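You operate a simulated robot arm through the tools that you are given. There is no shell and no other tool.

You are at the controls of a simulated robot arm. One attempt, no reset.

JOB
Brush the potato in the machine clean; file it in the yellow cup.
Fine: a cup of the sample wheel; switch off before you open the hood, shut it again; turn the wheel back to its blank field; the rest ends as it began. Where these are worked on the way, their far stop is far enough and under half their travel is too little: sliding hood.

It is judged by the outcome, as a careful person would: the job done as asked, and still so three seconds after it is handed in. It fails if anything else is knocked over, pushed out of place, dropped, spilled or broken.

ROBOT AND FRAMES
A 6-joint arm with a two-finger parallel gripper, fixed in place. Base frame: the origin is on the floor under the middle of its stand, x ahead of it, y to its left, z up; the work surface is at about z = 0.9. Readings come in m, rad, newtons and seconds.
With the tool pointing down near the work surface it reaches from about 0.24 to 0.64 m from the base axis. Its first joint turns from -1.152 to 1.152 rad. Payload 2.7 kg.
The tool frame sits at the grasp point between the pads (the TCP): z along the fingers, y along the line on which they close. The tips reach 0.023 m beyond it. Largest opening 0.094 m; finger width 0.038, thickness 0.01; the body of the gripper, 0.054 by 0.096 m, starts 0.039 m behind the TCP.
Orientation is that of the tool frame in the base frame, as a unit quaternion [x, y, z, w]. With the fingers straight down and closing along the base's y, the tool's x points along the base's -x, its y along +y and its z along -z.

CONTROLS
- The arm moves only by the tool servo_tool. Its argument "motion" is a list of rows, each an object (a shift or turn left out is 0, a gripper value left out holds the last) with "fingers": the opening in per cent of the stroke, from 0 (shut) to 100 (fully open); "dp": the shift along the base's x, y, z in m, a list of three; "turn": the turn, a rotation vector about the base's x, y, z in rad, a list of three. In form: [{"fingers": fingers, "dp": [x, y, z], "turn": [ax, ay, az]}, ...]. A call has 1 to 20 rows; each row shifts and turns the commanded pose from where the row before left it. Rows are played at 5 a second. More than 0.05 m and 0.15 rad between two rows, or a gripper value outside its range, and nothing of the call is played. Where a pose cannot be reached the arm comes as near as it can. A force on the tool above 40 N (or 10 N above the force at the start of the call, whichever is more), or a blocked arm, ends the call early, and 0.2 s more pass. Each finger travels about 0.045 m/s and halts on what it meets, pressing with about 22 N; the grip force reading is that of the motor and also rises with nothing between the fingers. The clock runs only during rows and for 0.2 s after the last one: add rows that do not move to give the fingers time. It gives the time, the measured TCP pose, the force on the tool (base axes), the opening and the grip force at its end, in the units of the frame above (readings bear some noise), with the torque about the TCP (base axes, N m) and any sound that the robot's microphone picked up.
- Cameras (640 x 400 px; columns grow to the right, rows downward): "scene" is fixed at [0.0913, -0.446, 1.4124]; the picture's right is [0.59, -0.81, 0.00], its down [-0.41, -0.30, -0.86] and it looks along [0.69, 0.51, -0.51] (base axes); focal length 235 px, centre (320, 200). "wrist" rides on the gripper at [0.087, 0.016, -0.074] in the tool frame; the picture's right is [-0.18, 0.98, 0.00], its down [-0.58, -0.11, -0.81] and it looks along [-0.79, -0.15, 0.59] (tool axes); focal length 243 px, centre (320, 200).
- grab_frame(camera): a new picture of that camera. No time passes.
- point_at(camera, pixels): for up to 12 pixels [column, row] of the newest picture of that camera ("zoom" is the newest enlarged one), the place [x, y, z] in the base frame of the surface seen there, good to about 0.002 m. No time passes.
- enlarge(camera, box): a new picture of the part [left, top, right, bottom] of that camera's present view, enlarged. No time passes.
- sign_off(): hands the job in; it is judged then, once.

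Unless the task says otherwise, let go and move clear before handing in.

The tools are called after "Emit:" as name(argument=value, ...) on one line, values as JSON. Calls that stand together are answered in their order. servo_tool: Moves the arm, as the interface text tells. Its arguments: {"type":"object","properties":{"motion":{"type":"array"}},"required":["motion"]} The other tools are called the same way: grab_frame (camera) takes a picture; point_at (camera, pixels) gives the place of the surface under pixels of a picture; enlarge (camera, box) takes an enlarged picture of a part of a camera's view; sign_off () hands the job in.

At the start:

```text
time: 0.0
tool_pos: [0.3388, -0.12, 1.3048]
ee_rot: [0.0, 1.0, 0.0, 0.0]
ft_force: [-0.5, -0.2, -0.1]
torque: [0.01, 0.01, -0.02]
grip_width: 0.094
finger_force: 0.1
```

scene: 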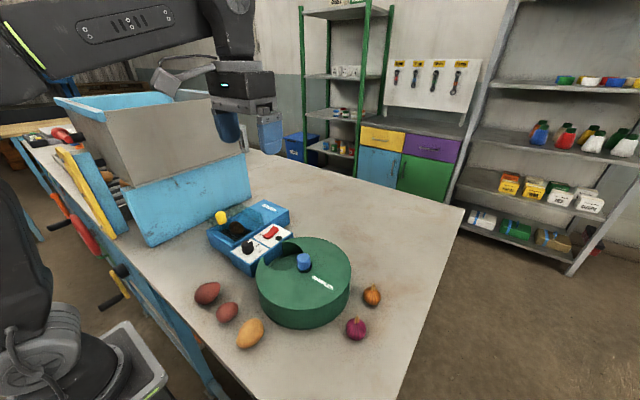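
wrist: 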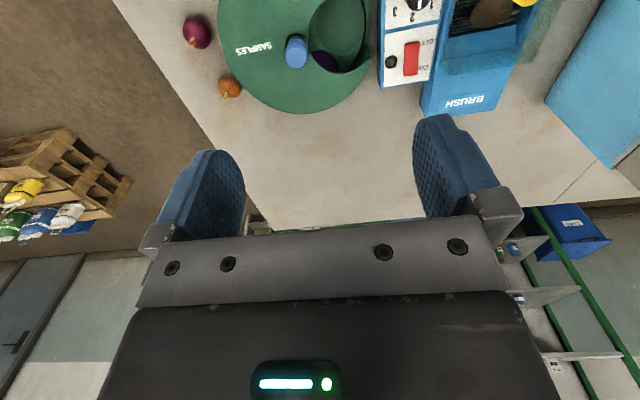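

The scene shows a blue brush machine around (248,240) and a green sample wheel at (303,280) with a blue knob. I'll enlarge both for detail before moving.

Emit:
enlarge(camera="scene", box=[180, 180, 400, 360])

Emit:
enlarge(camera="wrist", box=[160, 0, 580, 130])

```text
2.22 times, centred on (290, 270) of scene
```

zoom: 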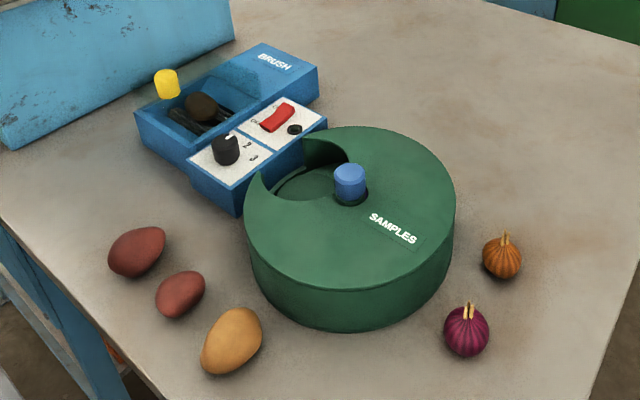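

```text
1.52 times, centred on (370, 65) of wrist
```

zoom: 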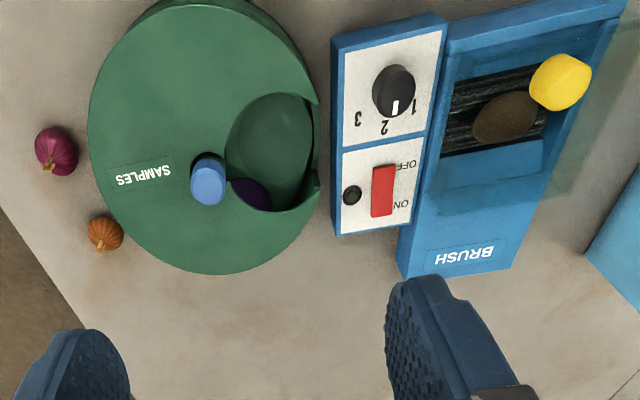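

Wrist view shows dial (1/2/3), red rocker switch with ON/OFF, a small lamp, and a bay with a dirty potato and a yellow knob, hood possibly transparent. I'll measure points on those features.

Emit:
point_at(camera="zoom", pixels=[[400, 85], [395, 105], [382, 175], [380, 210], [352, 195], [505, 115], [560, 85], [460, 260], [480, 195], [207, 185], [270, 130], [250, 190]])

Emit:
point_at(camera="scene", pixels=[[221, 217], [235, 228], [248, 247], [270, 232], [278, 243], [303, 260], [208, 292], [228, 312], [250, 333], [356, 328], [371, 295], [290, 310]])

Emit:
enlarge(camera="scene", box=[200, 190, 300, 280])

```text
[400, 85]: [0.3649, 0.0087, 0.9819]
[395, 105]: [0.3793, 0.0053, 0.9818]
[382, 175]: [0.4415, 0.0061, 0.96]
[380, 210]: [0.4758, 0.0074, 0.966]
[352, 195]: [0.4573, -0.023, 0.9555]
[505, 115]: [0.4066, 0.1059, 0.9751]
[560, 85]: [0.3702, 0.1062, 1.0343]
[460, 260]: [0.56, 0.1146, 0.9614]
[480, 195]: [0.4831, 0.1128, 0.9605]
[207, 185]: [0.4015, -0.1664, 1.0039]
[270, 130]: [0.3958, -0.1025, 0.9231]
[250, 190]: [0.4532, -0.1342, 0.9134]
```

```text
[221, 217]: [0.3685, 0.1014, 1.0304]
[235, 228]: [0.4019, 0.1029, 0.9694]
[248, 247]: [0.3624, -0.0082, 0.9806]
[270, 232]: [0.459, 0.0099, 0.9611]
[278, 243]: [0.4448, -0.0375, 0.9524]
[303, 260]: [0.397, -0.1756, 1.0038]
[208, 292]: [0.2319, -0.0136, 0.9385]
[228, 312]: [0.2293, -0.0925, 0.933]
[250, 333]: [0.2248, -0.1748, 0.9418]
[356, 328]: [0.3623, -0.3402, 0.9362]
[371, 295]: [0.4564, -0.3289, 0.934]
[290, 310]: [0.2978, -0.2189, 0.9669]
```

```text
4.44 times, centred on (250, 235) of scene
```

zoom: 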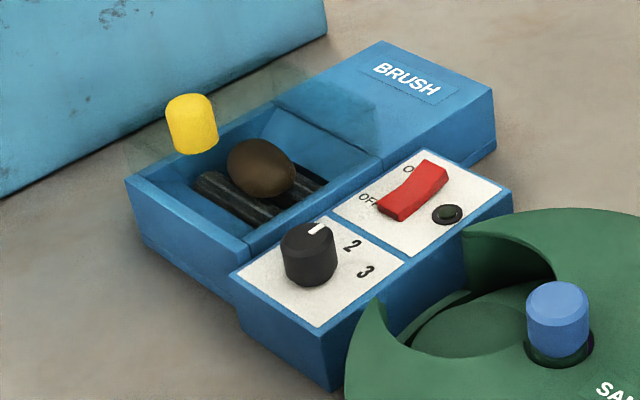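

The hood looks transparent with the yellow knob at about (0.37, 0.10, 1.03); the rocker is at (0.455, 0.01, 0.965). I'll check the neighbouring obstacles and move down for a closer wrist look.

Emit:
point_at(camera="scene", pixels=[[180, 170], [130, 185], [245, 170], [248, 205], [150, 240], [100, 110], [208, 105], [115, 90], [260, 205], [288, 210], [215, 235], [250, 275]])

Emit:
servo_tool(motion=[{"dp": [0, 0.04, -0.02]}, {"dp": [0, 0.04, -0.02]}, {"dp": [0, 0.04, -0.02]}, {"dp": [0, 0.04, -0.02]}, {"dp": [0, 0.02, -0.02]}])

```text
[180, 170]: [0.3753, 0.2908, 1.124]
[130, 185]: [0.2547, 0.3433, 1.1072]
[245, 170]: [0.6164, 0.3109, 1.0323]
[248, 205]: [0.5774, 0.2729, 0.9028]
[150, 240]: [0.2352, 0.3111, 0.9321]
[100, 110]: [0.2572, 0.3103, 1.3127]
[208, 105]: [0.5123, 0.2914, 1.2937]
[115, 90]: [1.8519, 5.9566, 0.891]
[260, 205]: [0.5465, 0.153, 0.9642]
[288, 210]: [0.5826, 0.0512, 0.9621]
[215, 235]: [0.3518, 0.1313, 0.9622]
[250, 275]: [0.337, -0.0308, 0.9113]
```

```text
time: 1.2
tool_pos: [0.335, 0.0616, 1.203]
ee_rot: [0.0, 1.0, -0.001, 0.0]
ft_force: [0.0, 0.2, -0.3]
torque: [-0.01, 0.03, -0.02]
grip_width: 0.0942
finger_force: 0.0
```

The grey bin stands at y≥0.29, so there's clearance over the machine. I'll take the wrist view from here.

Emit:
grab_frame(camera="wrist")

Emit:
enlarge(camera="wrist", box=[160, 0, 480, 200])

Emit:
grab_frame(camera="scene")

```text
taken
```

wrist: 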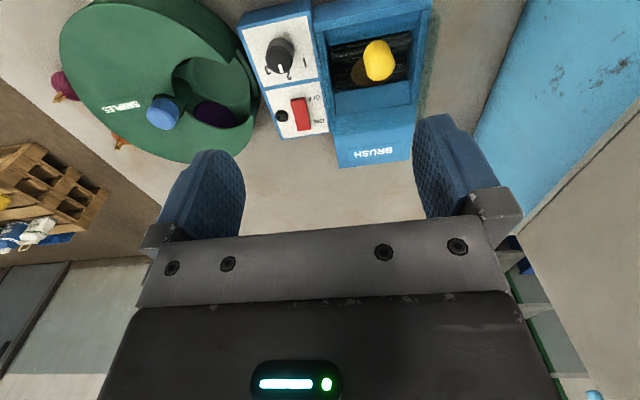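

```text
2.00 times, centred on (320, 100) of wrist
```

zoom: 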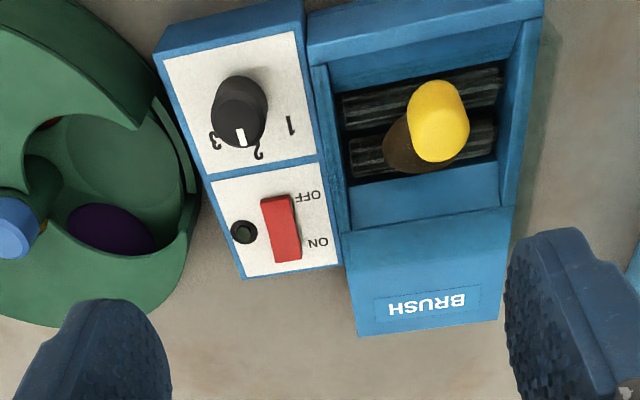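

```text
taken
```

scene: 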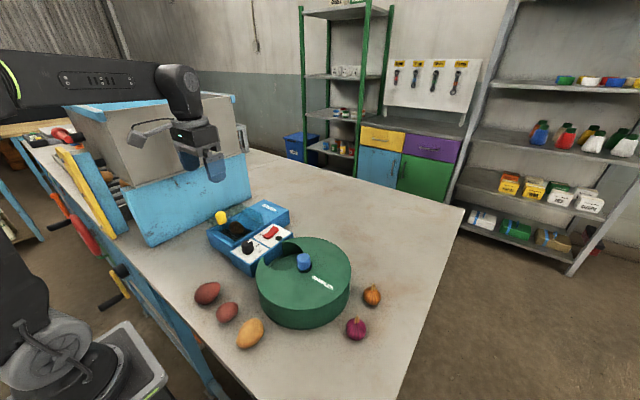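

The dial's pointer, rocker and knob are visible; the hood seems see-through. I'll enlarge further on the machine in both views.

Emit:
enlarge(camera="wrist", box=[230, 0, 450, 140])

Emit:
enlarge(camera="wrist", box=[230, 0, 330, 64])

Emit:
enlarge(camera="scene", box=[195, 190, 275, 240])

```text
2.86 times, centred on (340, 70) of wrist
```

zoom: 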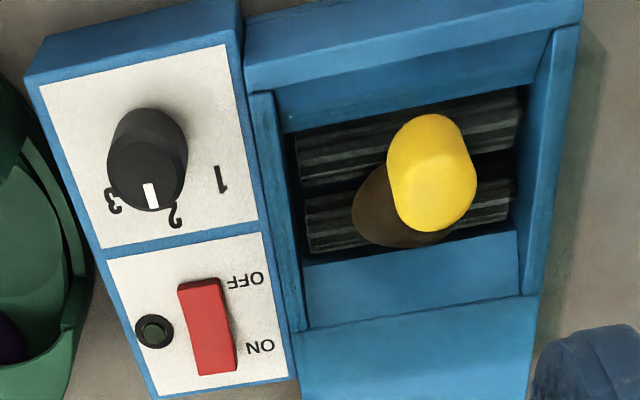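

```text
6.25 times, centred on (280, 32) of wrist
```

zoom: 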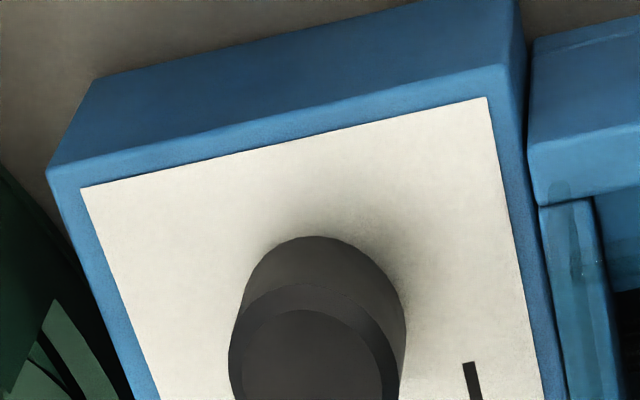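

```text
8.00 times, centred on (235, 215) of scene
```

zoom: 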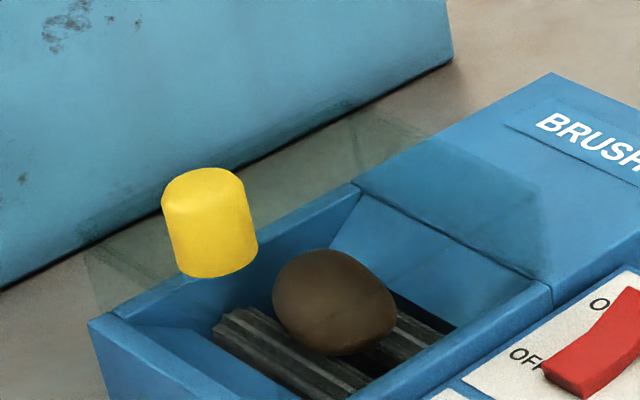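

The transparent hood is faintly visible covering the bay (closed); rocker's ON end at larger x is raised (so it is OFF). I'll measure labels and rocker ends.

Emit:
point_at(camera="wrist", pixels=[[307.6, 63], [291.2, 75.2], [269.5, 71], [282.8, 68.2], [281.7, 60], [298, 101], [300, 106], [303, 116], [306, 128], [284, 116], [378, 53], [384, 72]])

Emit:
point_at(camera="zoom", pixels=[[205, 180], [205, 200], [210, 265], [335, 300], [335, 265], [355, 185], [545, 285], [110, 320], [450, 170], [340, 115], [85, 225], [370, 320]])

```text
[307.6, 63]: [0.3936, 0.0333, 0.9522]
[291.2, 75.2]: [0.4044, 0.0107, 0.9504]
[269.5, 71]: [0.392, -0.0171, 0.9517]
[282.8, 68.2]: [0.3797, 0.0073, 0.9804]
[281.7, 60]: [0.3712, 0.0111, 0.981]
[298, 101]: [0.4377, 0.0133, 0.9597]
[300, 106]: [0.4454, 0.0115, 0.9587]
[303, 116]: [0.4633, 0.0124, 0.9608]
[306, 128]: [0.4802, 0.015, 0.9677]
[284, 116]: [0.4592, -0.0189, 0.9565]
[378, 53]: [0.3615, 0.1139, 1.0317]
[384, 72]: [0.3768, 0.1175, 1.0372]
```

```text
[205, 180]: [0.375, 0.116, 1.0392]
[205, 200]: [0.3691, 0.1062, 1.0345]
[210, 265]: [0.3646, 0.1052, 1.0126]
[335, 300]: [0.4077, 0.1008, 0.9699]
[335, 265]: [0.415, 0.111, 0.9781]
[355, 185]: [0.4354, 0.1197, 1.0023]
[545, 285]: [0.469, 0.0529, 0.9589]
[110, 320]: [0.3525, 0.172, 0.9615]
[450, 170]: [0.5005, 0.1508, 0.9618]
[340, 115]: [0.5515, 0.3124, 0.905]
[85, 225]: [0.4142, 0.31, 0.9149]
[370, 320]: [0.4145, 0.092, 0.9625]
```

Dial pointer is at "2" (fine, leave it); rocker's ON end is about (0.479, 0.014, 0.967). Before acting, I'll look at the wheel's window.

Emit:
enlarge(camera="wrist", box=[130, 30, 280, 150])

Emit:
enlarge(camera="scene", box=[250, 225, 360, 330])

```text
3.33 times, centred on (205, 90) of wrist
```

zoom: 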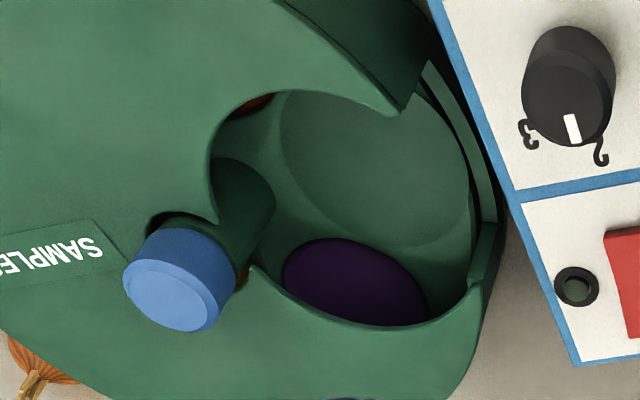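

```text
3.81 times, centred on (305, 278) of scene
```

zoom: 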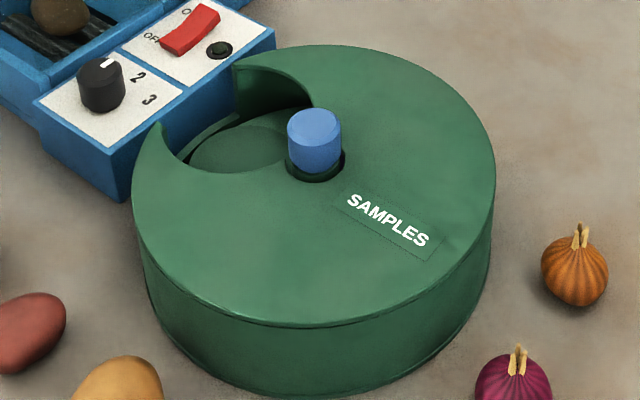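

The wheel shows its blank pocket now, purple on one side and red on the other. First I'll close the fingers and hover over the rocker's ON end.

Emit:
servo_tool(motion=[{"fingers": 0, "dp": [0.0294, -0.0097, -0.02]}, {"dp": [0.0294, -0.0097, -0.02]}, {"dp": [0.0294, -0.0097, -0.02]}, {"dp": [0.0294, -0.0097, -0.02]}, {"dp": [0.0294, -0.0097, -0.02]}, {"dp": [0, 0, -0.04]}, {"dp": [0, 0, 0]}])

```text
time: 2.8
tool_pos: [0.4871, 0.0133, 1.0624]
ee_rot: [0.0, 1.0, -0.001, 0.001]
ft_force: [-0.4, 0.2, -0.2]
torque: [0.02, 0.0, 0.0]
grip_width: 0.0001
finger_force: 22.1
```

Emit:
grab_frame(camera="scene")

Emit:
enlarge(camera="scene", box=[210, 160, 330, 260])

Emit:
enlarge(camera="wrist", box=[160, 0, 480, 200])

```text
taken
```

scene: 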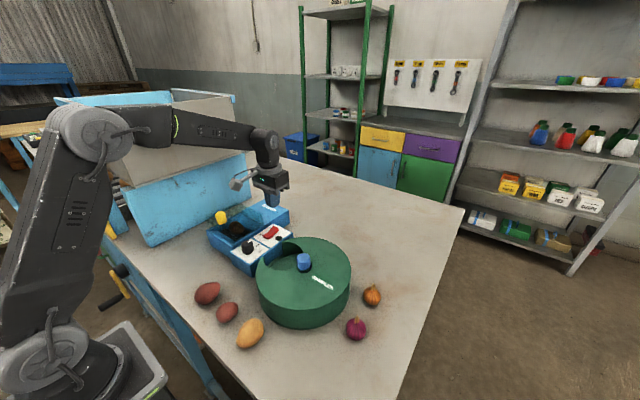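

```text
4.00 times, centred on (270, 210) of scene
```

zoom: 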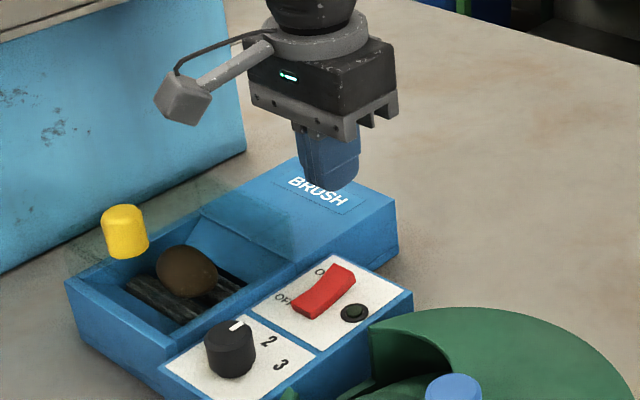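

```text
2.00 times, centred on (320, 100) of wrist
```

zoom: 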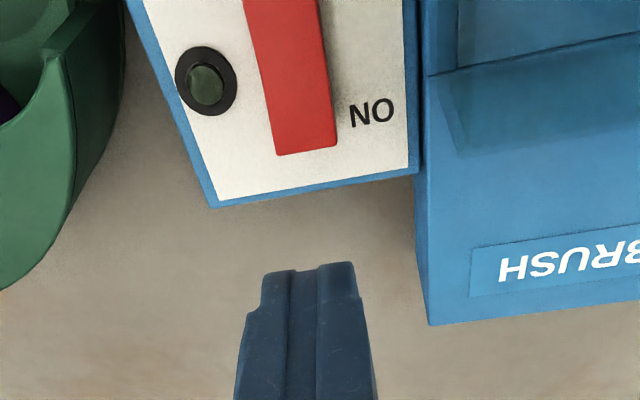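

Closed fingers hover past the ON end. I'll measure the rocker's ON corners precisely.

Emit:
point_at(camera="zoom", pixels=[[282, 150], [331, 142], [300, 120], [290, 60], [300, 20], [370, 160], [230, 195], [410, 165], [207, 85], [310, 270]])

```text
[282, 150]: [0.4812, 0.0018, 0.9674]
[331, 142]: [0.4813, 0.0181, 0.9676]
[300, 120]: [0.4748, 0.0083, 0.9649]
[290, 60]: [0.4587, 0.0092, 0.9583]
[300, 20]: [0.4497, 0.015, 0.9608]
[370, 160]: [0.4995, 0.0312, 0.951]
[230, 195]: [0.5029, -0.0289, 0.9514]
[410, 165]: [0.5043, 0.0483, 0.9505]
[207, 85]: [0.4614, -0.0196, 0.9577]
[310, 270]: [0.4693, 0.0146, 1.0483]
```

Rocker is centred at y≈0.010, pivot x≈0.459, ON edge at x=0.482, z=0.9675. I'll descend and press the ON end gently.

Emit:
servo_tool(motion=[{"dp": [-0.006, -0.003, -0.02]}, {"dp": [0, 0, -0.025]}, {"dp": [0, 0, -0.015]}, {"dp": [0, 0, -0.006]}, {"dp": [0, 0, -0.005]}, {"dp": [0, 0, -0.004]}, {"dp": [0, 0, -0.004]}, {"dp": [0, 0, 0]}])

```text
time: 4.6
tool_pos: [0.4792, 0.008, 0.9849]
ee_rot: [0.001, 1.0, -0.001, 0.0]
ft_force: [-0.4, 0.4, 0.5]
torque: [-0.03, -0.01, 0.01]
grip_width: 0.0
finger_force: 21.6
```

Tip is at z≈0.962 with little force. I'll check the rocker and lamp.

Emit:
enlarge(camera="scene", box=[210, 180, 310, 260])

Emit:
enlarge(camera="wrist", box=[160, 0, 480, 200])

```text
5.00 times, centred on (260, 220) of scene
```

zoom: 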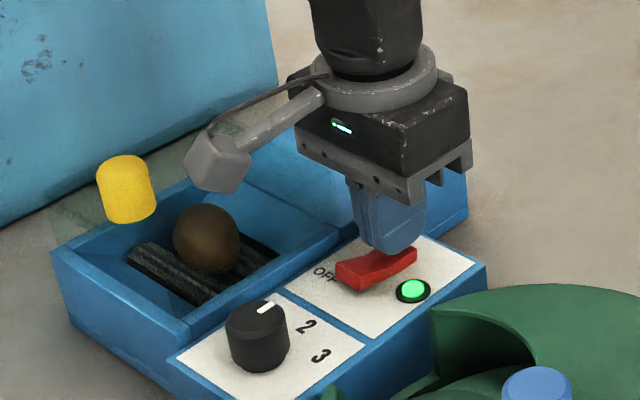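

```text
2.00 times, centred on (320, 100) of wrist
```

zoom: 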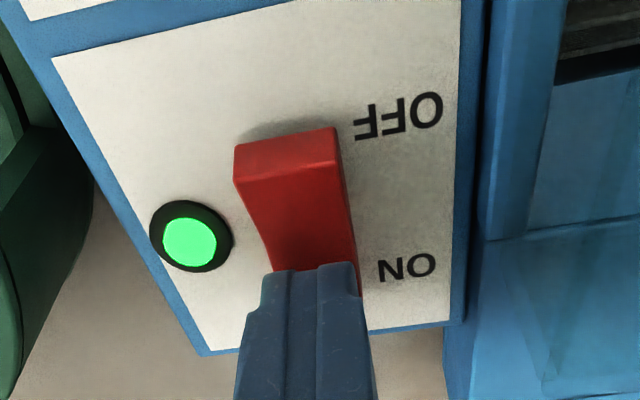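

The lamp is green and the OFF end has risen: the machine runs. I'll lift off and wait while watching the potato.

Emit:
servo_tool(motion=[{"dp": [0, 0, 0.02]}, {"dp": [0, 0, 0.03]}, {"dp": [0, 0, 0.03]}, {"dp": [0, 0, 0]}, {"dp": [0, 0, 0]}])

Emit:
enlarge(camera="scene", box=[210, 180, 310, 260])

```text
time: 5.8
tool_pos: [0.4789, 0.0083, 1.0682]
ee_rot: [-0.001, 1.0, 0.0, 0.0]
ft_force: [0.2, 0.5, -0.4]
torque: [-0.01, 0.01, 0.03]
grip_width: 0.0
finger_force: 21.4
```

```text
5.00 times, centred on (260, 220) of scene
```

zoom: 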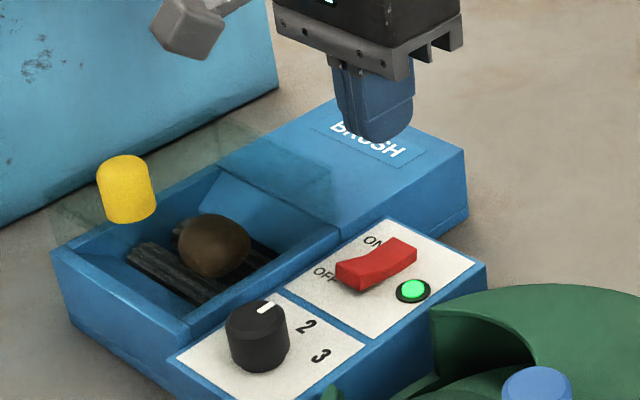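

The potato is turning, still brown. I'll move above the OFF end while time passes and check again.

Emit:
servo_tool(motion=[{"dp": [-0.02, 0.001, 0]}, {"dp": [-0.021, 0.001, 0]}, {"dp": [0, 0, 0]}, {"dp": [0, 0, 0]}, {"dp": [0, 0, 0]}, {"dp": [0, 0, 0]}, {"dp": [0, 0, 0]}, {"dp": [0, 0, 0]}, {"dp": [0, 0, 0]}, {"dp": [0, 0, 0]}])

Emit:
enlarge(camera="scene", box=[210, 180, 310, 260])

```text
time: 8.0
tool_pos: [0.437, 0.0104, 1.0666]
ee_rot: [0.0, 1.0, -0.001, 0.0]
ft_force: [0.2, -0.5, -0.7]
torque: [-0.03, -0.03, -0.02]
grip_width: 0.0003
finger_force: 22.3
```

```text
5.00 times, centred on (260, 220) of scene
```

zoom: 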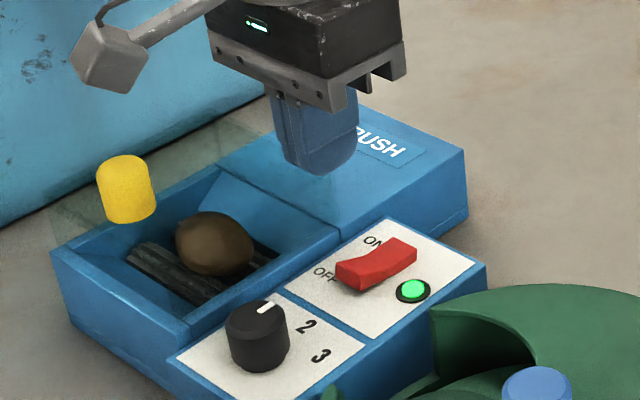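

The potato seems only slightly lighter. I'll wait longer.

Emit:
servo_tool(motion=[{"dp": [0, 0, 0]}, {"dp": [0, 0, 0]}, {"dp": [0, 0, 0]}, {"dp": [0, 0, 0]}, {"dp": [0, 0, 0]}, {"dp": [0, 0, 0]}, {"dp": [0, 0, 0]}, {"dp": [0, 0, 0]}, {"dp": [0, 0, 0]}, {"dp": [0, 0, 0]}, {"dp": [0, 0, 0]}, {"dp": [0, 0, 0]}, {"dp": [0, 0, 0]}, {"dp": [0, 0, 0]}, {"dp": [0, 0, 0]}])

Emit:
enlarge(camera="scene", box=[210, 180, 310, 260])

```text
time: 11.2
tool_pos: [0.4374, 0.0105, 1.0664]
ee_rot: [0.0, 1.0, 0.0, 0.0]
ft_force: [-0.6, -0.4, 0.3]
torque: [0.0, -0.01, 0.03]
grip_width: 0.0001
finger_force: 21.7
```

```text
5.00 times, centred on (260, 220) of scene
```

zoom: 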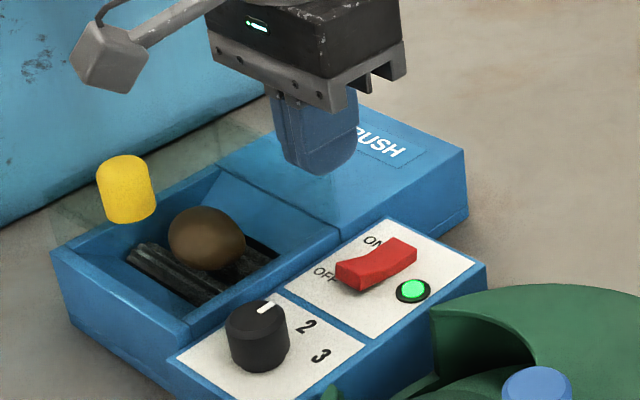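

It is lightening gradually; lamp still green. I'll keep waiting in steps.

Emit:
servo_tool(motion=[{"dp": [0, 0, 0]}, {"dp": [0, 0, 0]}, {"dp": [0, 0, 0]}, {"dp": [0, 0, 0]}, {"dp": [0, 0, 0]}, {"dp": [0, 0, 0]}, {"dp": [0, 0, 0]}, {"dp": [0, 0, 0]}, {"dp": [0, 0, 0]}, {"dp": [0, 0, 0]}, {"dp": [0, 0, 0]}, {"dp": [0, 0, 0]}, {"dp": [0, 0, 0]}, {"dp": [0, 0, 0]}, {"dp": [0, 0, 0]}, {"dp": [0, 0, 0]}, {"dp": [0, 0, 0]}, {"dp": [0, 0, 0]}, {"dp": [0, 0, 0]}, {"dp": [0, 0, 0]}])

Emit:
enlarge(camera="scene", box=[210, 180, 310, 260])

```text
time: 15.4
tool_pos: [0.4376, 0.0104, 1.0662]
ee_rot: [-0.001, 1.0, -0.001, 0.001]
ft_force: [0.5, 1.0, 0.3]
torque: [-0.02, 0.02, 0.01]
grip_width: 0.0
finger_force: 22.5
```

```text
5.00 times, centred on (260, 220) of scene
```

zoom: 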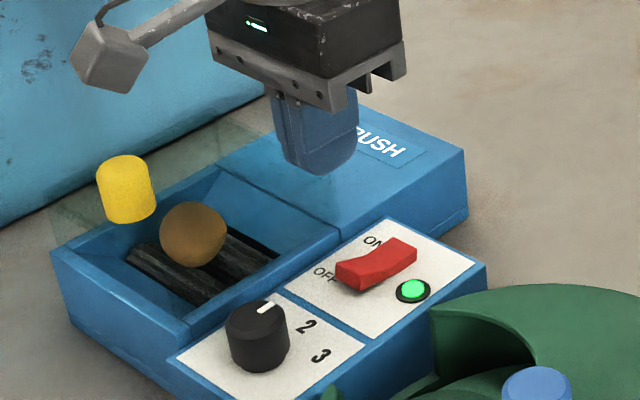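

It's turning yellowish-brown. I'll continue waiting until the colour stops changing.

Emit:
servo_tool(motion=[{"dp": [0, 0, 0]}, {"dp": [0, 0, 0]}, {"dp": [0, 0, 0]}, {"dp": [0, 0, 0]}, {"dp": [0, 0, 0]}, {"dp": [0, 0, 0]}, {"dp": [0, 0, 0]}, {"dp": [0, 0, 0]}, {"dp": [0, 0, 0]}, {"dp": [0, 0, 0]}, {"dp": [0, 0, 0]}, {"dp": [0, 0, 0]}, {"dp": [0, 0, 0]}, {"dp": [0, 0, 0]}, {"dp": [0, 0, 0]}])

Emit:
enlarge(camera="scene", box=[210, 180, 310, 260])

```text
time: 18.6
tool_pos: [0.4363, 0.0099, 1.0656]
ee_rot: [0.001, 1.0, 0.0, 0.0]
ft_force: [-0.5, 0.0, 1.1]
torque: [-0.02, 0.01, 0.03]
grip_width: 0.0
finger_force: 21.9
```

```text
5.00 times, centred on (260, 220) of scene
```

zoom: 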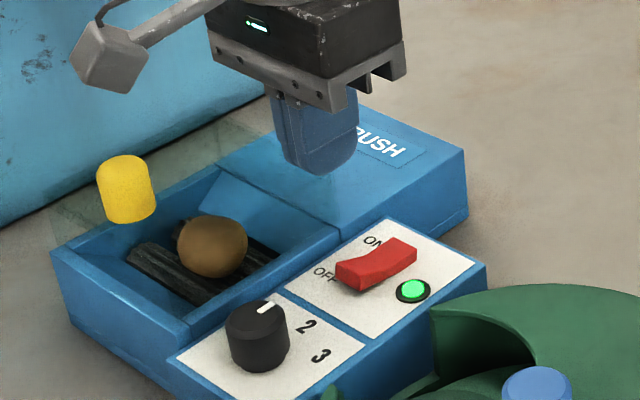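

Still lightening. I'll wait more.

Emit:
servo_tool(motion=[{"dp": [0, 0, 0]}, {"dp": [0, 0, 0]}, {"dp": [0, 0, 0]}, {"dp": [0, 0, 0]}, {"dp": [0, 0, 0]}, {"dp": [0, 0, 0]}, {"dp": [0, 0, 0]}, {"dp": [0, 0, 0]}, {"dp": [0, 0, 0]}, {"dp": [0, 0, 0]}, {"dp": [0, 0, 0]}, {"dp": [0, 0, 0]}, {"dp": [0, 0, 0]}, {"dp": [0, 0, 0]}, {"dp": [0, 0, 0]}])

Emit:
enlarge(camera="scene", box=[210, 180, 310, 260])

```text
time: 21.8
tool_pos: [0.4363, 0.0113, 1.0668]
ee_rot: [0.0, 1.0, 0.0, 0.0]
ft_force: [0.2, -0.4, -0.2]
torque: [0.0, 0.01, -0.01]
grip_width: 0.0
finger_force: 22.0
```

```text
5.00 times, centred on (260, 220) of scene
```

zoom: 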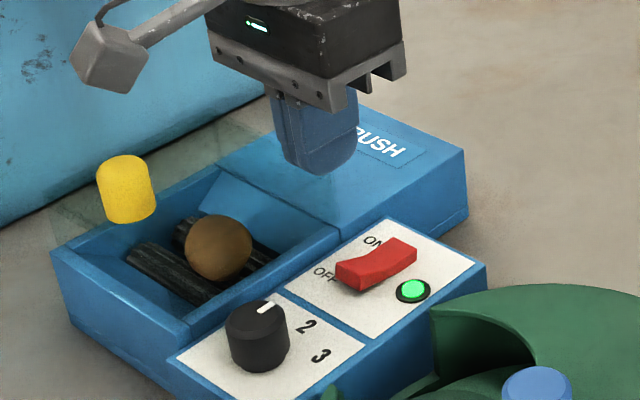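

Colour change is slow; I'll look at higher zoom and wait further.

Emit:
enlarge(camera="scene", box=[235, 215, 270, 240])

Emit:
servo_tool(motion=[{"dp": [0, 0, 0]}, {"dp": [0, 0, 0]}, {"dp": [0, 0, 0]}, {"dp": [0, 0, 0]}, {"dp": [0, 0, 0]}, {"dp": [0, 0, 0]}, {"dp": [0, 0, 0]}, {"dp": [0, 0, 0]}, {"dp": [0, 0, 0]}, {"dp": [0, 0, 0]}, {"dp": [0, 0, 0]}, {"dp": [0, 0, 0]}, {"dp": [0, 0, 0]}, {"dp": [0, 0, 0]}, {"dp": [0, 0, 0]}])

Emit:
enlarge(camera="scene", box=[230, 210, 270, 240])

Emit:
enlarge(camera="scene", box=[230, 310, 270, 350])

```text
16.00 times, centred on (252, 228) of scene
```

zoom: 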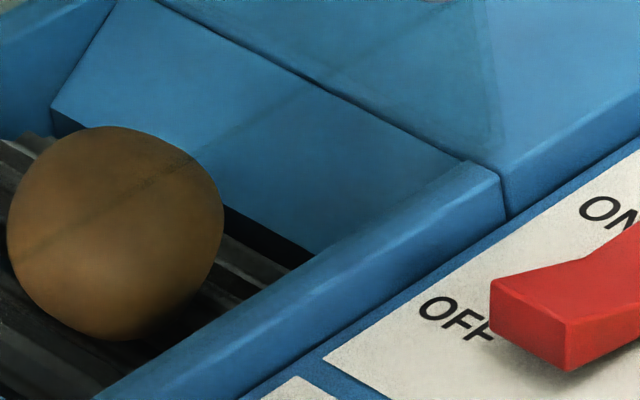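

```text
time: 25.0
tool_pos: [0.4356, 0.0104, 1.0675]
ee_rot: [0.0, 1.0, 0.001, 0.0]
ft_force: [-0.7, 0.0, 0.4]
torque: [0.01, -0.02, 0.0]
grip_width: 0.0
finger_force: 22.1
```

```text
13.33 times, centred on (250, 225) of scene
```

zoom: 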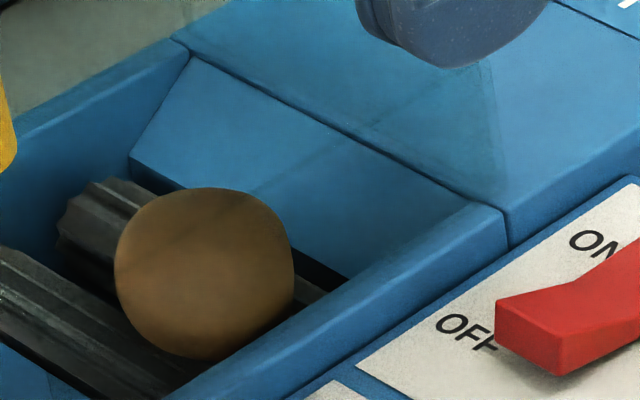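

```text
10.00 times, centred on (250, 330) of scene
```

zoom: 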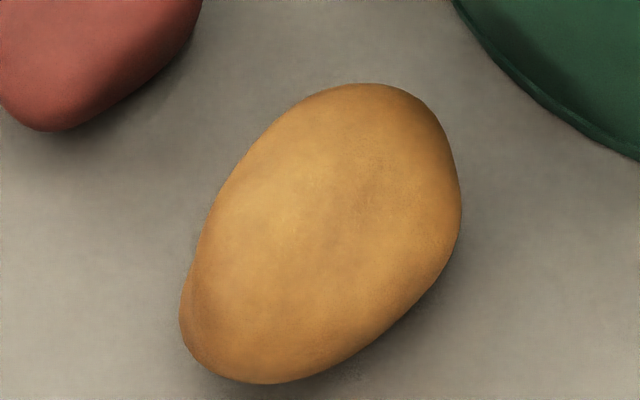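

The potato is lighter but still darker than the clean yellow one at (250,333). I'll keep waiting.

Emit:
servo_tool(motion=[{"dp": [0, 0, 0]}, {"dp": [0, 0, 0]}, {"dp": [0, 0, 0]}, {"dp": [0, 0, 0]}, {"dp": [0, 0, 0]}, {"dp": [0, 0, 0]}, {"dp": [0, 0, 0]}, {"dp": [0, 0, 0]}, {"dp": [0, 0, 0]}, {"dp": [0, 0, 0]}, {"dp": [0, 0, 0]}, {"dp": [0, 0, 0]}, {"dp": [0, 0, 0]}, {"dp": [0, 0, 0]}, {"dp": [0, 0, 0]}, {"dp": [0, 0, 0]}, {"dp": [0, 0, 0]}, {"dp": [0, 0, 0]}, {"dp": [0, 0, 0]}, {"dp": [0, 0, 0]}])

Emit:
enlarge(camera="scene", box=[230, 210, 270, 240])

```text
time: 29.2
tool_pos: [0.4371, 0.0097, 1.0666]
ee_rot: [0.0, 1.0, -0.001, 0.0]
ft_force: [-0.5, 0.7, -0.7]
torque: [-0.03, -0.02, 0.01]
grip_width: 0.0002
finger_force: 22.0
```

```text
13.33 times, centred on (250, 225) of scene
```

zoom: 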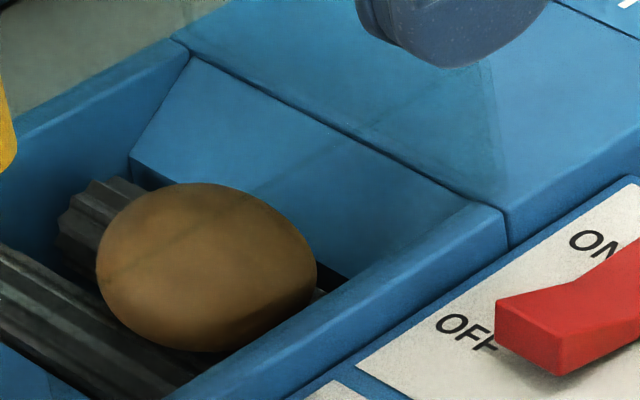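

Still brightening slightly. I'll wait further.

Emit:
servo_tool(motion=[{"dp": [0, 0, 0]}, {"dp": [0, 0, 0]}, {"dp": [0, 0, 0]}, {"dp": [0, 0, 0]}, {"dp": [0, 0, 0]}, {"dp": [0, 0, 0]}, {"dp": [0, 0, 0]}, {"dp": [0, 0, 0]}, {"dp": [0, 0, 0]}, {"dp": [0, 0, 0]}, {"dp": [0, 0, 0]}, {"dp": [0, 0, 0]}, {"dp": [0, 0, 0]}, {"dp": [0, 0, 0]}, {"dp": [0, 0, 0]}, {"dp": [0, 0, 0]}, {"dp": [0, 0, 0]}, {"dp": [0, 0, 0]}, {"dp": [0, 0, 0]}, {"dp": [0, 0, 0]}])

Emit:
enlarge(camera="scene", box=[230, 210, 270, 240])

```text
time: 33.4
tool_pos: [0.4371, 0.0101, 1.0665]
ee_rot: [0.001, 1.0, 0.0, 0.0]
ft_force: [0.7, -0.4, -0.2]
torque: [-0.03, -0.01, 0.01]
grip_width: 0.0
finger_force: 22.1
```

```text
13.33 times, centred on (250, 225) of scene
```

zoom: 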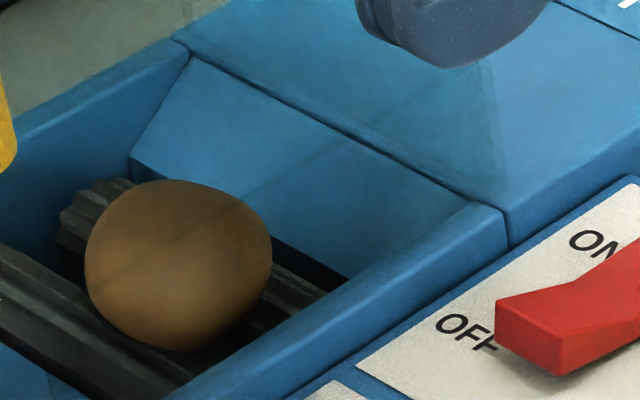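

Colour seems to be levelling off; I'll check via the wrist camera and continue.

Emit:
enlarge(camera="wrist", box=[300, 0, 620, 200])

Emit:
servo_tool(motion=[{"dp": [0, 0, 0]}, {"dp": [0, 0, 0]}, {"dp": [0, 0, 0]}, {"dp": [0, 0, 0]}, {"dp": [0, 0, 0]}, {"dp": [0, 0, 0]}, {"dp": [0, 0, 0]}, {"dp": [0, 0, 0]}, {"dp": [0, 0, 0]}, {"dp": [0, 0, 0]}, {"dp": [0, 0, 0]}, {"dp": [0, 0, 0]}, {"dp": [0, 0, 0]}, {"dp": [0, 0, 0]}, {"dp": [0, 0, 0]}, {"dp": [0, 0, 0]}, {"dp": [0, 0, 0]}, {"dp": [0, 0, 0]}, {"dp": [0, 0, 0]}, {"dp": [0, 0, 0]}])

Emit:
enlarge(camera="scene", box=[230, 210, 270, 240])

Emit:
enlarge(camera="wrist", box=[300, 0, 620, 200])

```text
2.00 times, centred on (460, 100) of wrist
```

zoom: 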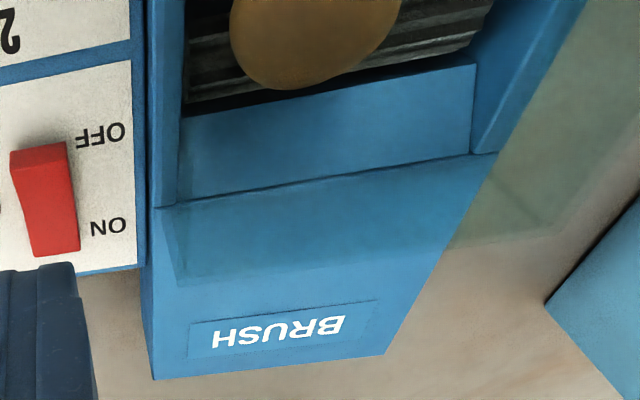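

```text
time: 37.6
tool_pos: [0.4369, 0.0107, 1.0673]
ee_rot: [-0.001, 1.0, -0.001, 0.0]
ft_force: [-1.0, -0.7, 0.5]
torque: [0.0, -0.02, -0.03]
grip_width: 0.0002
finger_force: 22.1
```

```text
13.33 times, centred on (250, 225) of scene
```

zoom: 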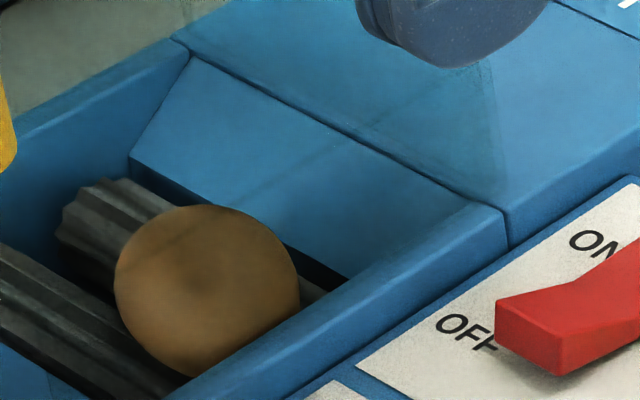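

```text
2.00 times, centred on (460, 100) of wrist
```

zoom: 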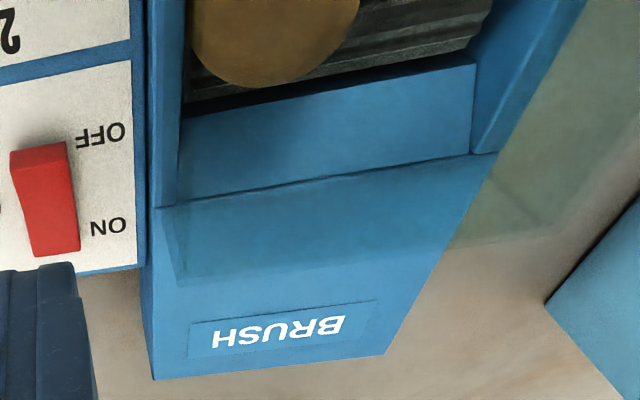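

Still a touch lighter (now tan). I'll wait more and compare.

Emit:
servo_tool(motion=[{"dp": [0, 0, 0]}, {"dp": [0, 0, 0]}, {"dp": [0, 0, 0]}, {"dp": [0, 0, 0]}, {"dp": [0, 0, 0]}, {"dp": [0, 0, 0]}, {"dp": [0, 0, 0]}, {"dp": [0, 0, 0]}, {"dp": [0, 0, 0]}, {"dp": [0, 0, 0]}, {"dp": [0, 0, 0]}, {"dp": [0, 0, 0]}, {"dp": [0, 0, 0]}, {"dp": [0, 0, 0]}, {"dp": [0, 0, 0]}, {"dp": [0, 0, 0]}, {"dp": [0, 0, 0]}, {"dp": [0, 0, 0]}, {"dp": [0, 0, 0]}, {"dp": [0, 0, 0]}])

Emit:
enlarge(camera="scene", box=[230, 210, 270, 240])

Emit:
servo_tool(motion=[{"dp": [0, 0, 0]}, {"dp": [0, 0, 0]}, {"dp": [0, 0, 0]}, {"dp": [0, 0, 0]}, {"dp": [0, 0, 0]}, {"dp": [0, 0, 0]}, {"dp": [0, 0, 0]}, {"dp": [0, 0, 0]}, {"dp": [0, 0, 0]}, {"dp": [0, 0, 0]}, {"dp": [0, 0, 0]}, {"dp": [0, 0, 0]}, {"dp": [0, 0, 0]}, {"dp": [0, 0, 0]}, {"dp": [0, 0, 0]}, {"dp": [0, 0, 0]}, {"dp": [0, 0, 0]}, {"dp": [0, 0, 0]}, {"dp": [0, 0, 0]}, {"dp": [0, 0, 0]}])

Emit:
enlarge(camera="scene", box=[230, 210, 270, 240])

```text
time: 41.8
tool_pos: [0.4364, 0.0108, 1.0664]
ee_rot: [0.0, 1.0, 0.0, -0.001]
ft_force: [0.4, -0.4, 0.4]
torque: [0.01, -0.02, -0.01]
grip_width: 0.0
finger_force: 22.0
```

```text
13.33 times, centred on (250, 225) of scene
```

zoom: 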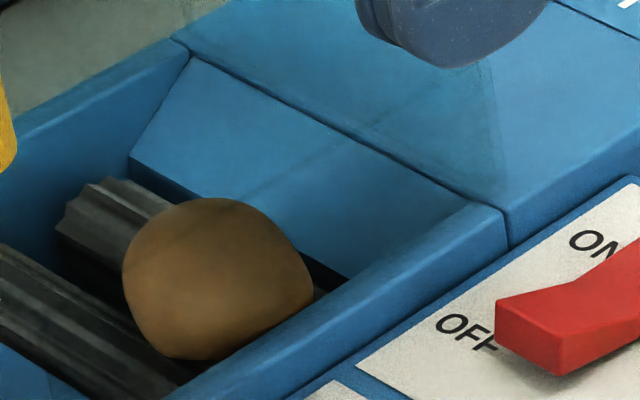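

```text
time: 46.0
tool_pos: [0.4365, 0.0104, 1.0666]
ee_rot: [0.0, 1.0, 0.0, 0.0]
ft_force: [-0.8, 0.5, -0.2]
torque: [0.01, 0.01, 0.01]
grip_width: 0.0002
finger_force: 21.8
```

```text
13.33 times, centred on (250, 225) of scene
```

zoom: 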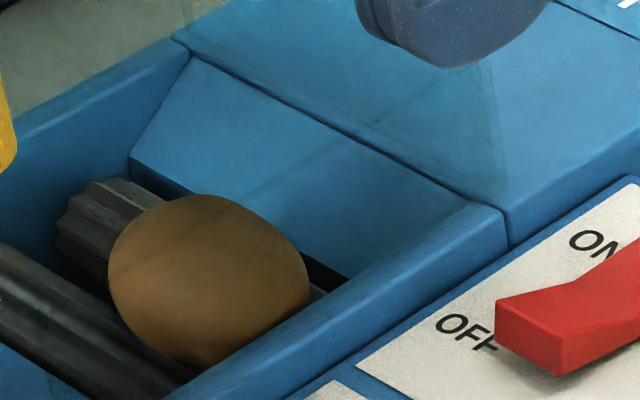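

The colour has been stable and uniform since about 15 s, so the potato looks clean. Now I'll press the rocker's OFF end (x≈0.437).

Emit:
servo_tool(motion=[{"dp": [0, 0, -0.04]}, {"dp": [0, 0, -0.022]}, {"dp": [0, 0, -0.006]}, {"dp": [0, 0, -0.005]}, {"dp": [0, 0, -0.005]}, {"dp": [0, 0, -0.004]}, {"dp": [0, 0, 0]}])

Emit:
enlarge(camera="scene", box=[210, 180, 310, 260])

```text
time: 47.6
tool_pos: [0.4364, 0.0104, 0.9836]
ee_rot: [0.001, 1.0, 0.0, 0.0]
ft_force: [-0.5, 0.6, 0.8]
torque: [0.01, -0.02, -0.03]
grip_width: 0.0
finger_force: 22.1
```

```text
5.00 times, centred on (260, 220) of scene
```

zoom: 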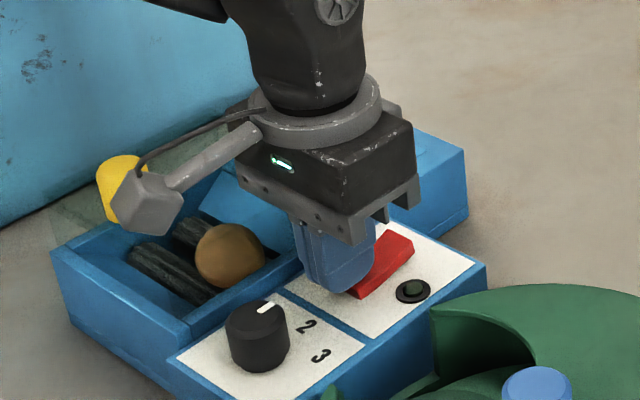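

The lamp is off and the ON end is raised again: machine off. I'll lift and go look at the wheel.

Emit:
servo_tool(motion=[{"dp": [0, 0, 0.03]}, {"dp": [0, 0, 0.04]}, {"dp": [0, 0, 0.04]}, {"dp": [-0.03, -0.04, 0.03], "fingers": 60}, {"dp": [-0.03, -0.045, 0.03]}, {"dp": [-0.03, -0.045, 0.03]}, {"dp": [0, -0.03, 0.0]}, {"dp": [0, 0, 0]}])

Emit:
grab_frame(camera="wrist")

Emit:
enlarge(camera="wrist", box=[220, 0, 420, 125])

Emit:
enlarge(camera="scene", box=[210, 190, 310, 260])

```text
refused: row 4 steps farther than a row can; nothing moved
```

```text
taken
```

wrist: 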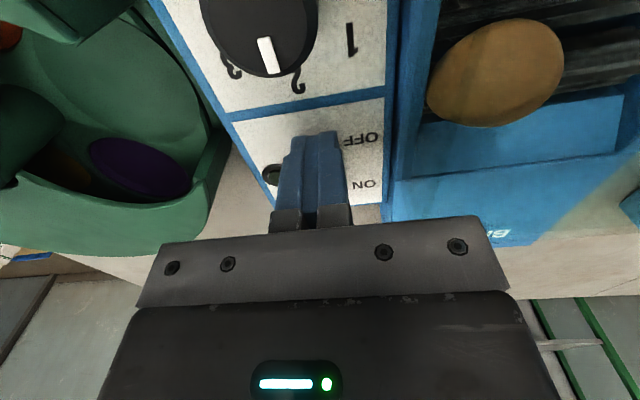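

```text
3.20 times, centred on (320, 62) of wrist
```

zoom: 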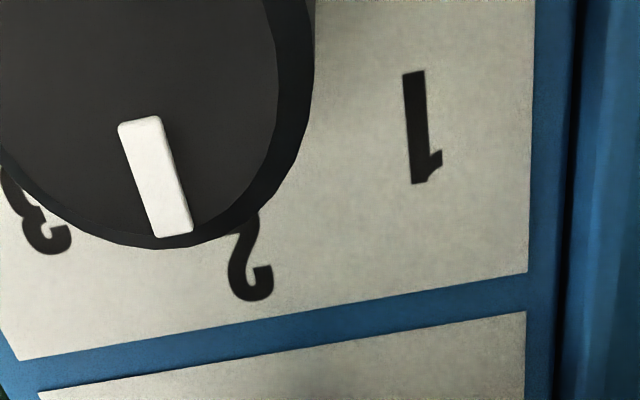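

```text
5.71 times, centred on (260, 225) of scene
```

zoom: 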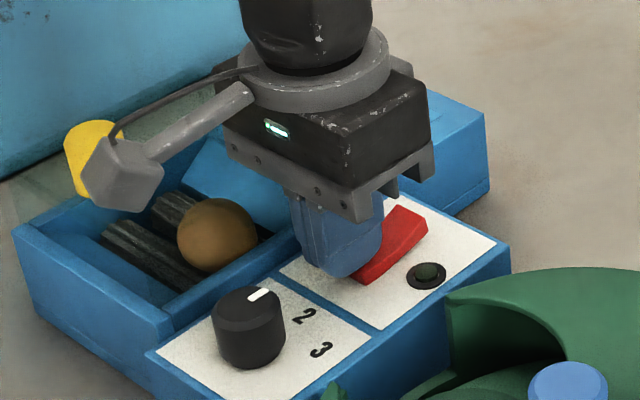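

The row step was too large, so nothing moved; the wrist view shows a uniform tan potato. I'll repeat with smaller steps.

Emit:
servo_tool(motion=[{"dp": [0, 0, 0.03]}, {"dp": [0, 0, 0.04]}, {"dp": [0, 0, 0.04]}, {"dp": [-0.02, -0.03, 0.025], "fingers": 60}, {"dp": [-0.02, -0.035, 0.025]}, {"dp": [-0.02, -0.035, 0.025]}, {"dp": [-0.02, -0.035, 0.0]}, {"dp": [0, -0.03, 0]}, {"dp": [0, 0, 0]}])

Emit:
grab_frame(camera="wrist")

Emit:
grab_frame(camera="scene")

```text
time: 49.6
tool_pos: [0.357, -0.1547, 1.1702]
ee_rot: [0.001, 1.0, -0.001, 0.0]
ft_force: [-0.1, -0.9, 0.1]
torque: [0.0, 0.0, 0.02]
grip_width: 0.0563
finger_force: 0.1
```

```text
taken
```

wrist: 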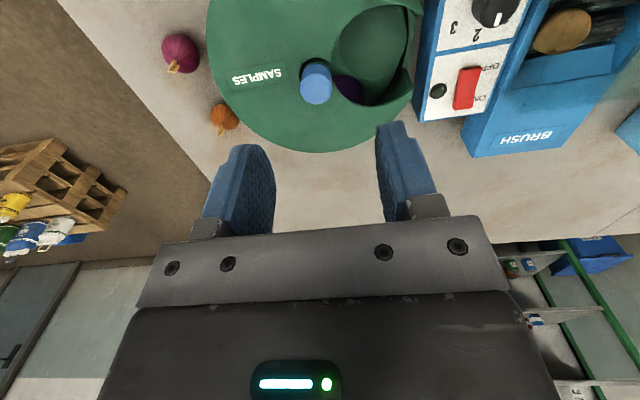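

```text
taken
```

scene: 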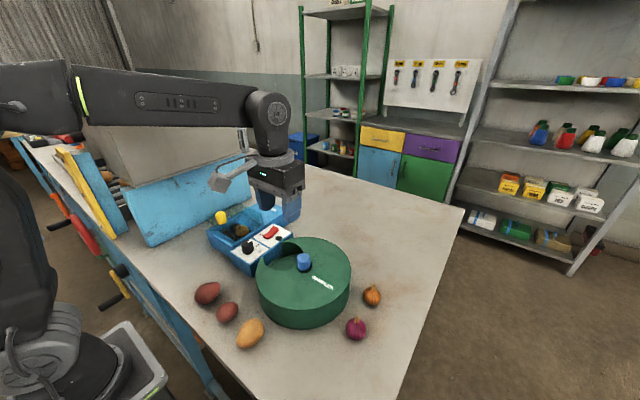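

Emit:
enlarge(camera="wrist", box=[200, 0, 440, 150])

```text
2.67 times, centred on (320, 75) of wrist
```

zoom: 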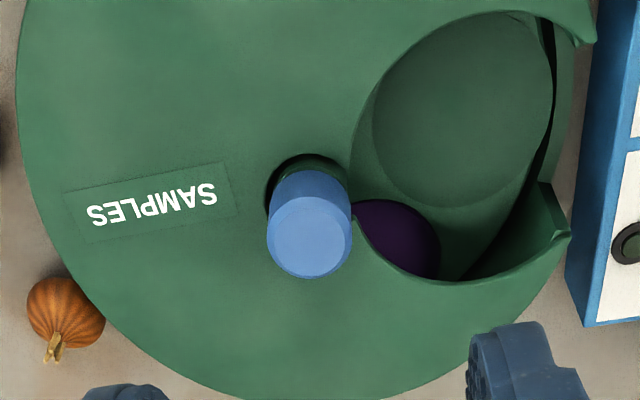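

I'll measure the knob, cover, and pocket in this view.

Emit:
point_at(camera="zoom", pixels=[[312, 235], [275, 235], [348, 235], [311, 203], [311, 270], [300, 185], [200, 130], [180, 340], [465, 100], [395, 230], [480, 235], [545, 210]])

Emit:
point_at(camera="scene", pixels=[[303, 258], [303, 254], [298, 258], [309, 258], [303, 268], [260, 265], [262, 285], [345, 262], [320, 245], [280, 262], [300, 320], [350, 275]])

```text
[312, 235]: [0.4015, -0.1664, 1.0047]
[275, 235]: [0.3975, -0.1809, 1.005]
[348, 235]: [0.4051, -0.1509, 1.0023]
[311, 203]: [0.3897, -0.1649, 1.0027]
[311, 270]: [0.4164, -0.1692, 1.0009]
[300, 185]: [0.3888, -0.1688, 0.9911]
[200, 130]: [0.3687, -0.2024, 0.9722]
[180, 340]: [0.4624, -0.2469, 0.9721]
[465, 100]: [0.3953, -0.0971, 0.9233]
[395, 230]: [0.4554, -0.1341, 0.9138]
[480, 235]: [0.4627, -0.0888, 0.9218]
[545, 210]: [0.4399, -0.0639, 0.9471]
```

```text
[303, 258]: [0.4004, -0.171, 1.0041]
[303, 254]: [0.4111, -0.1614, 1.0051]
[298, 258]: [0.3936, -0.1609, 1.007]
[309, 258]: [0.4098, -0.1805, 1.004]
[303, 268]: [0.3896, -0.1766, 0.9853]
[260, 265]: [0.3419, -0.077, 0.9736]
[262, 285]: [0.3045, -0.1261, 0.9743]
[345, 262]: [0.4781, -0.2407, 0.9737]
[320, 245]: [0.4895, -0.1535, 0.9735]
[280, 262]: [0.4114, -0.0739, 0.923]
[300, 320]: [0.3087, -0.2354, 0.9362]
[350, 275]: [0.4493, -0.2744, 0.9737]
```

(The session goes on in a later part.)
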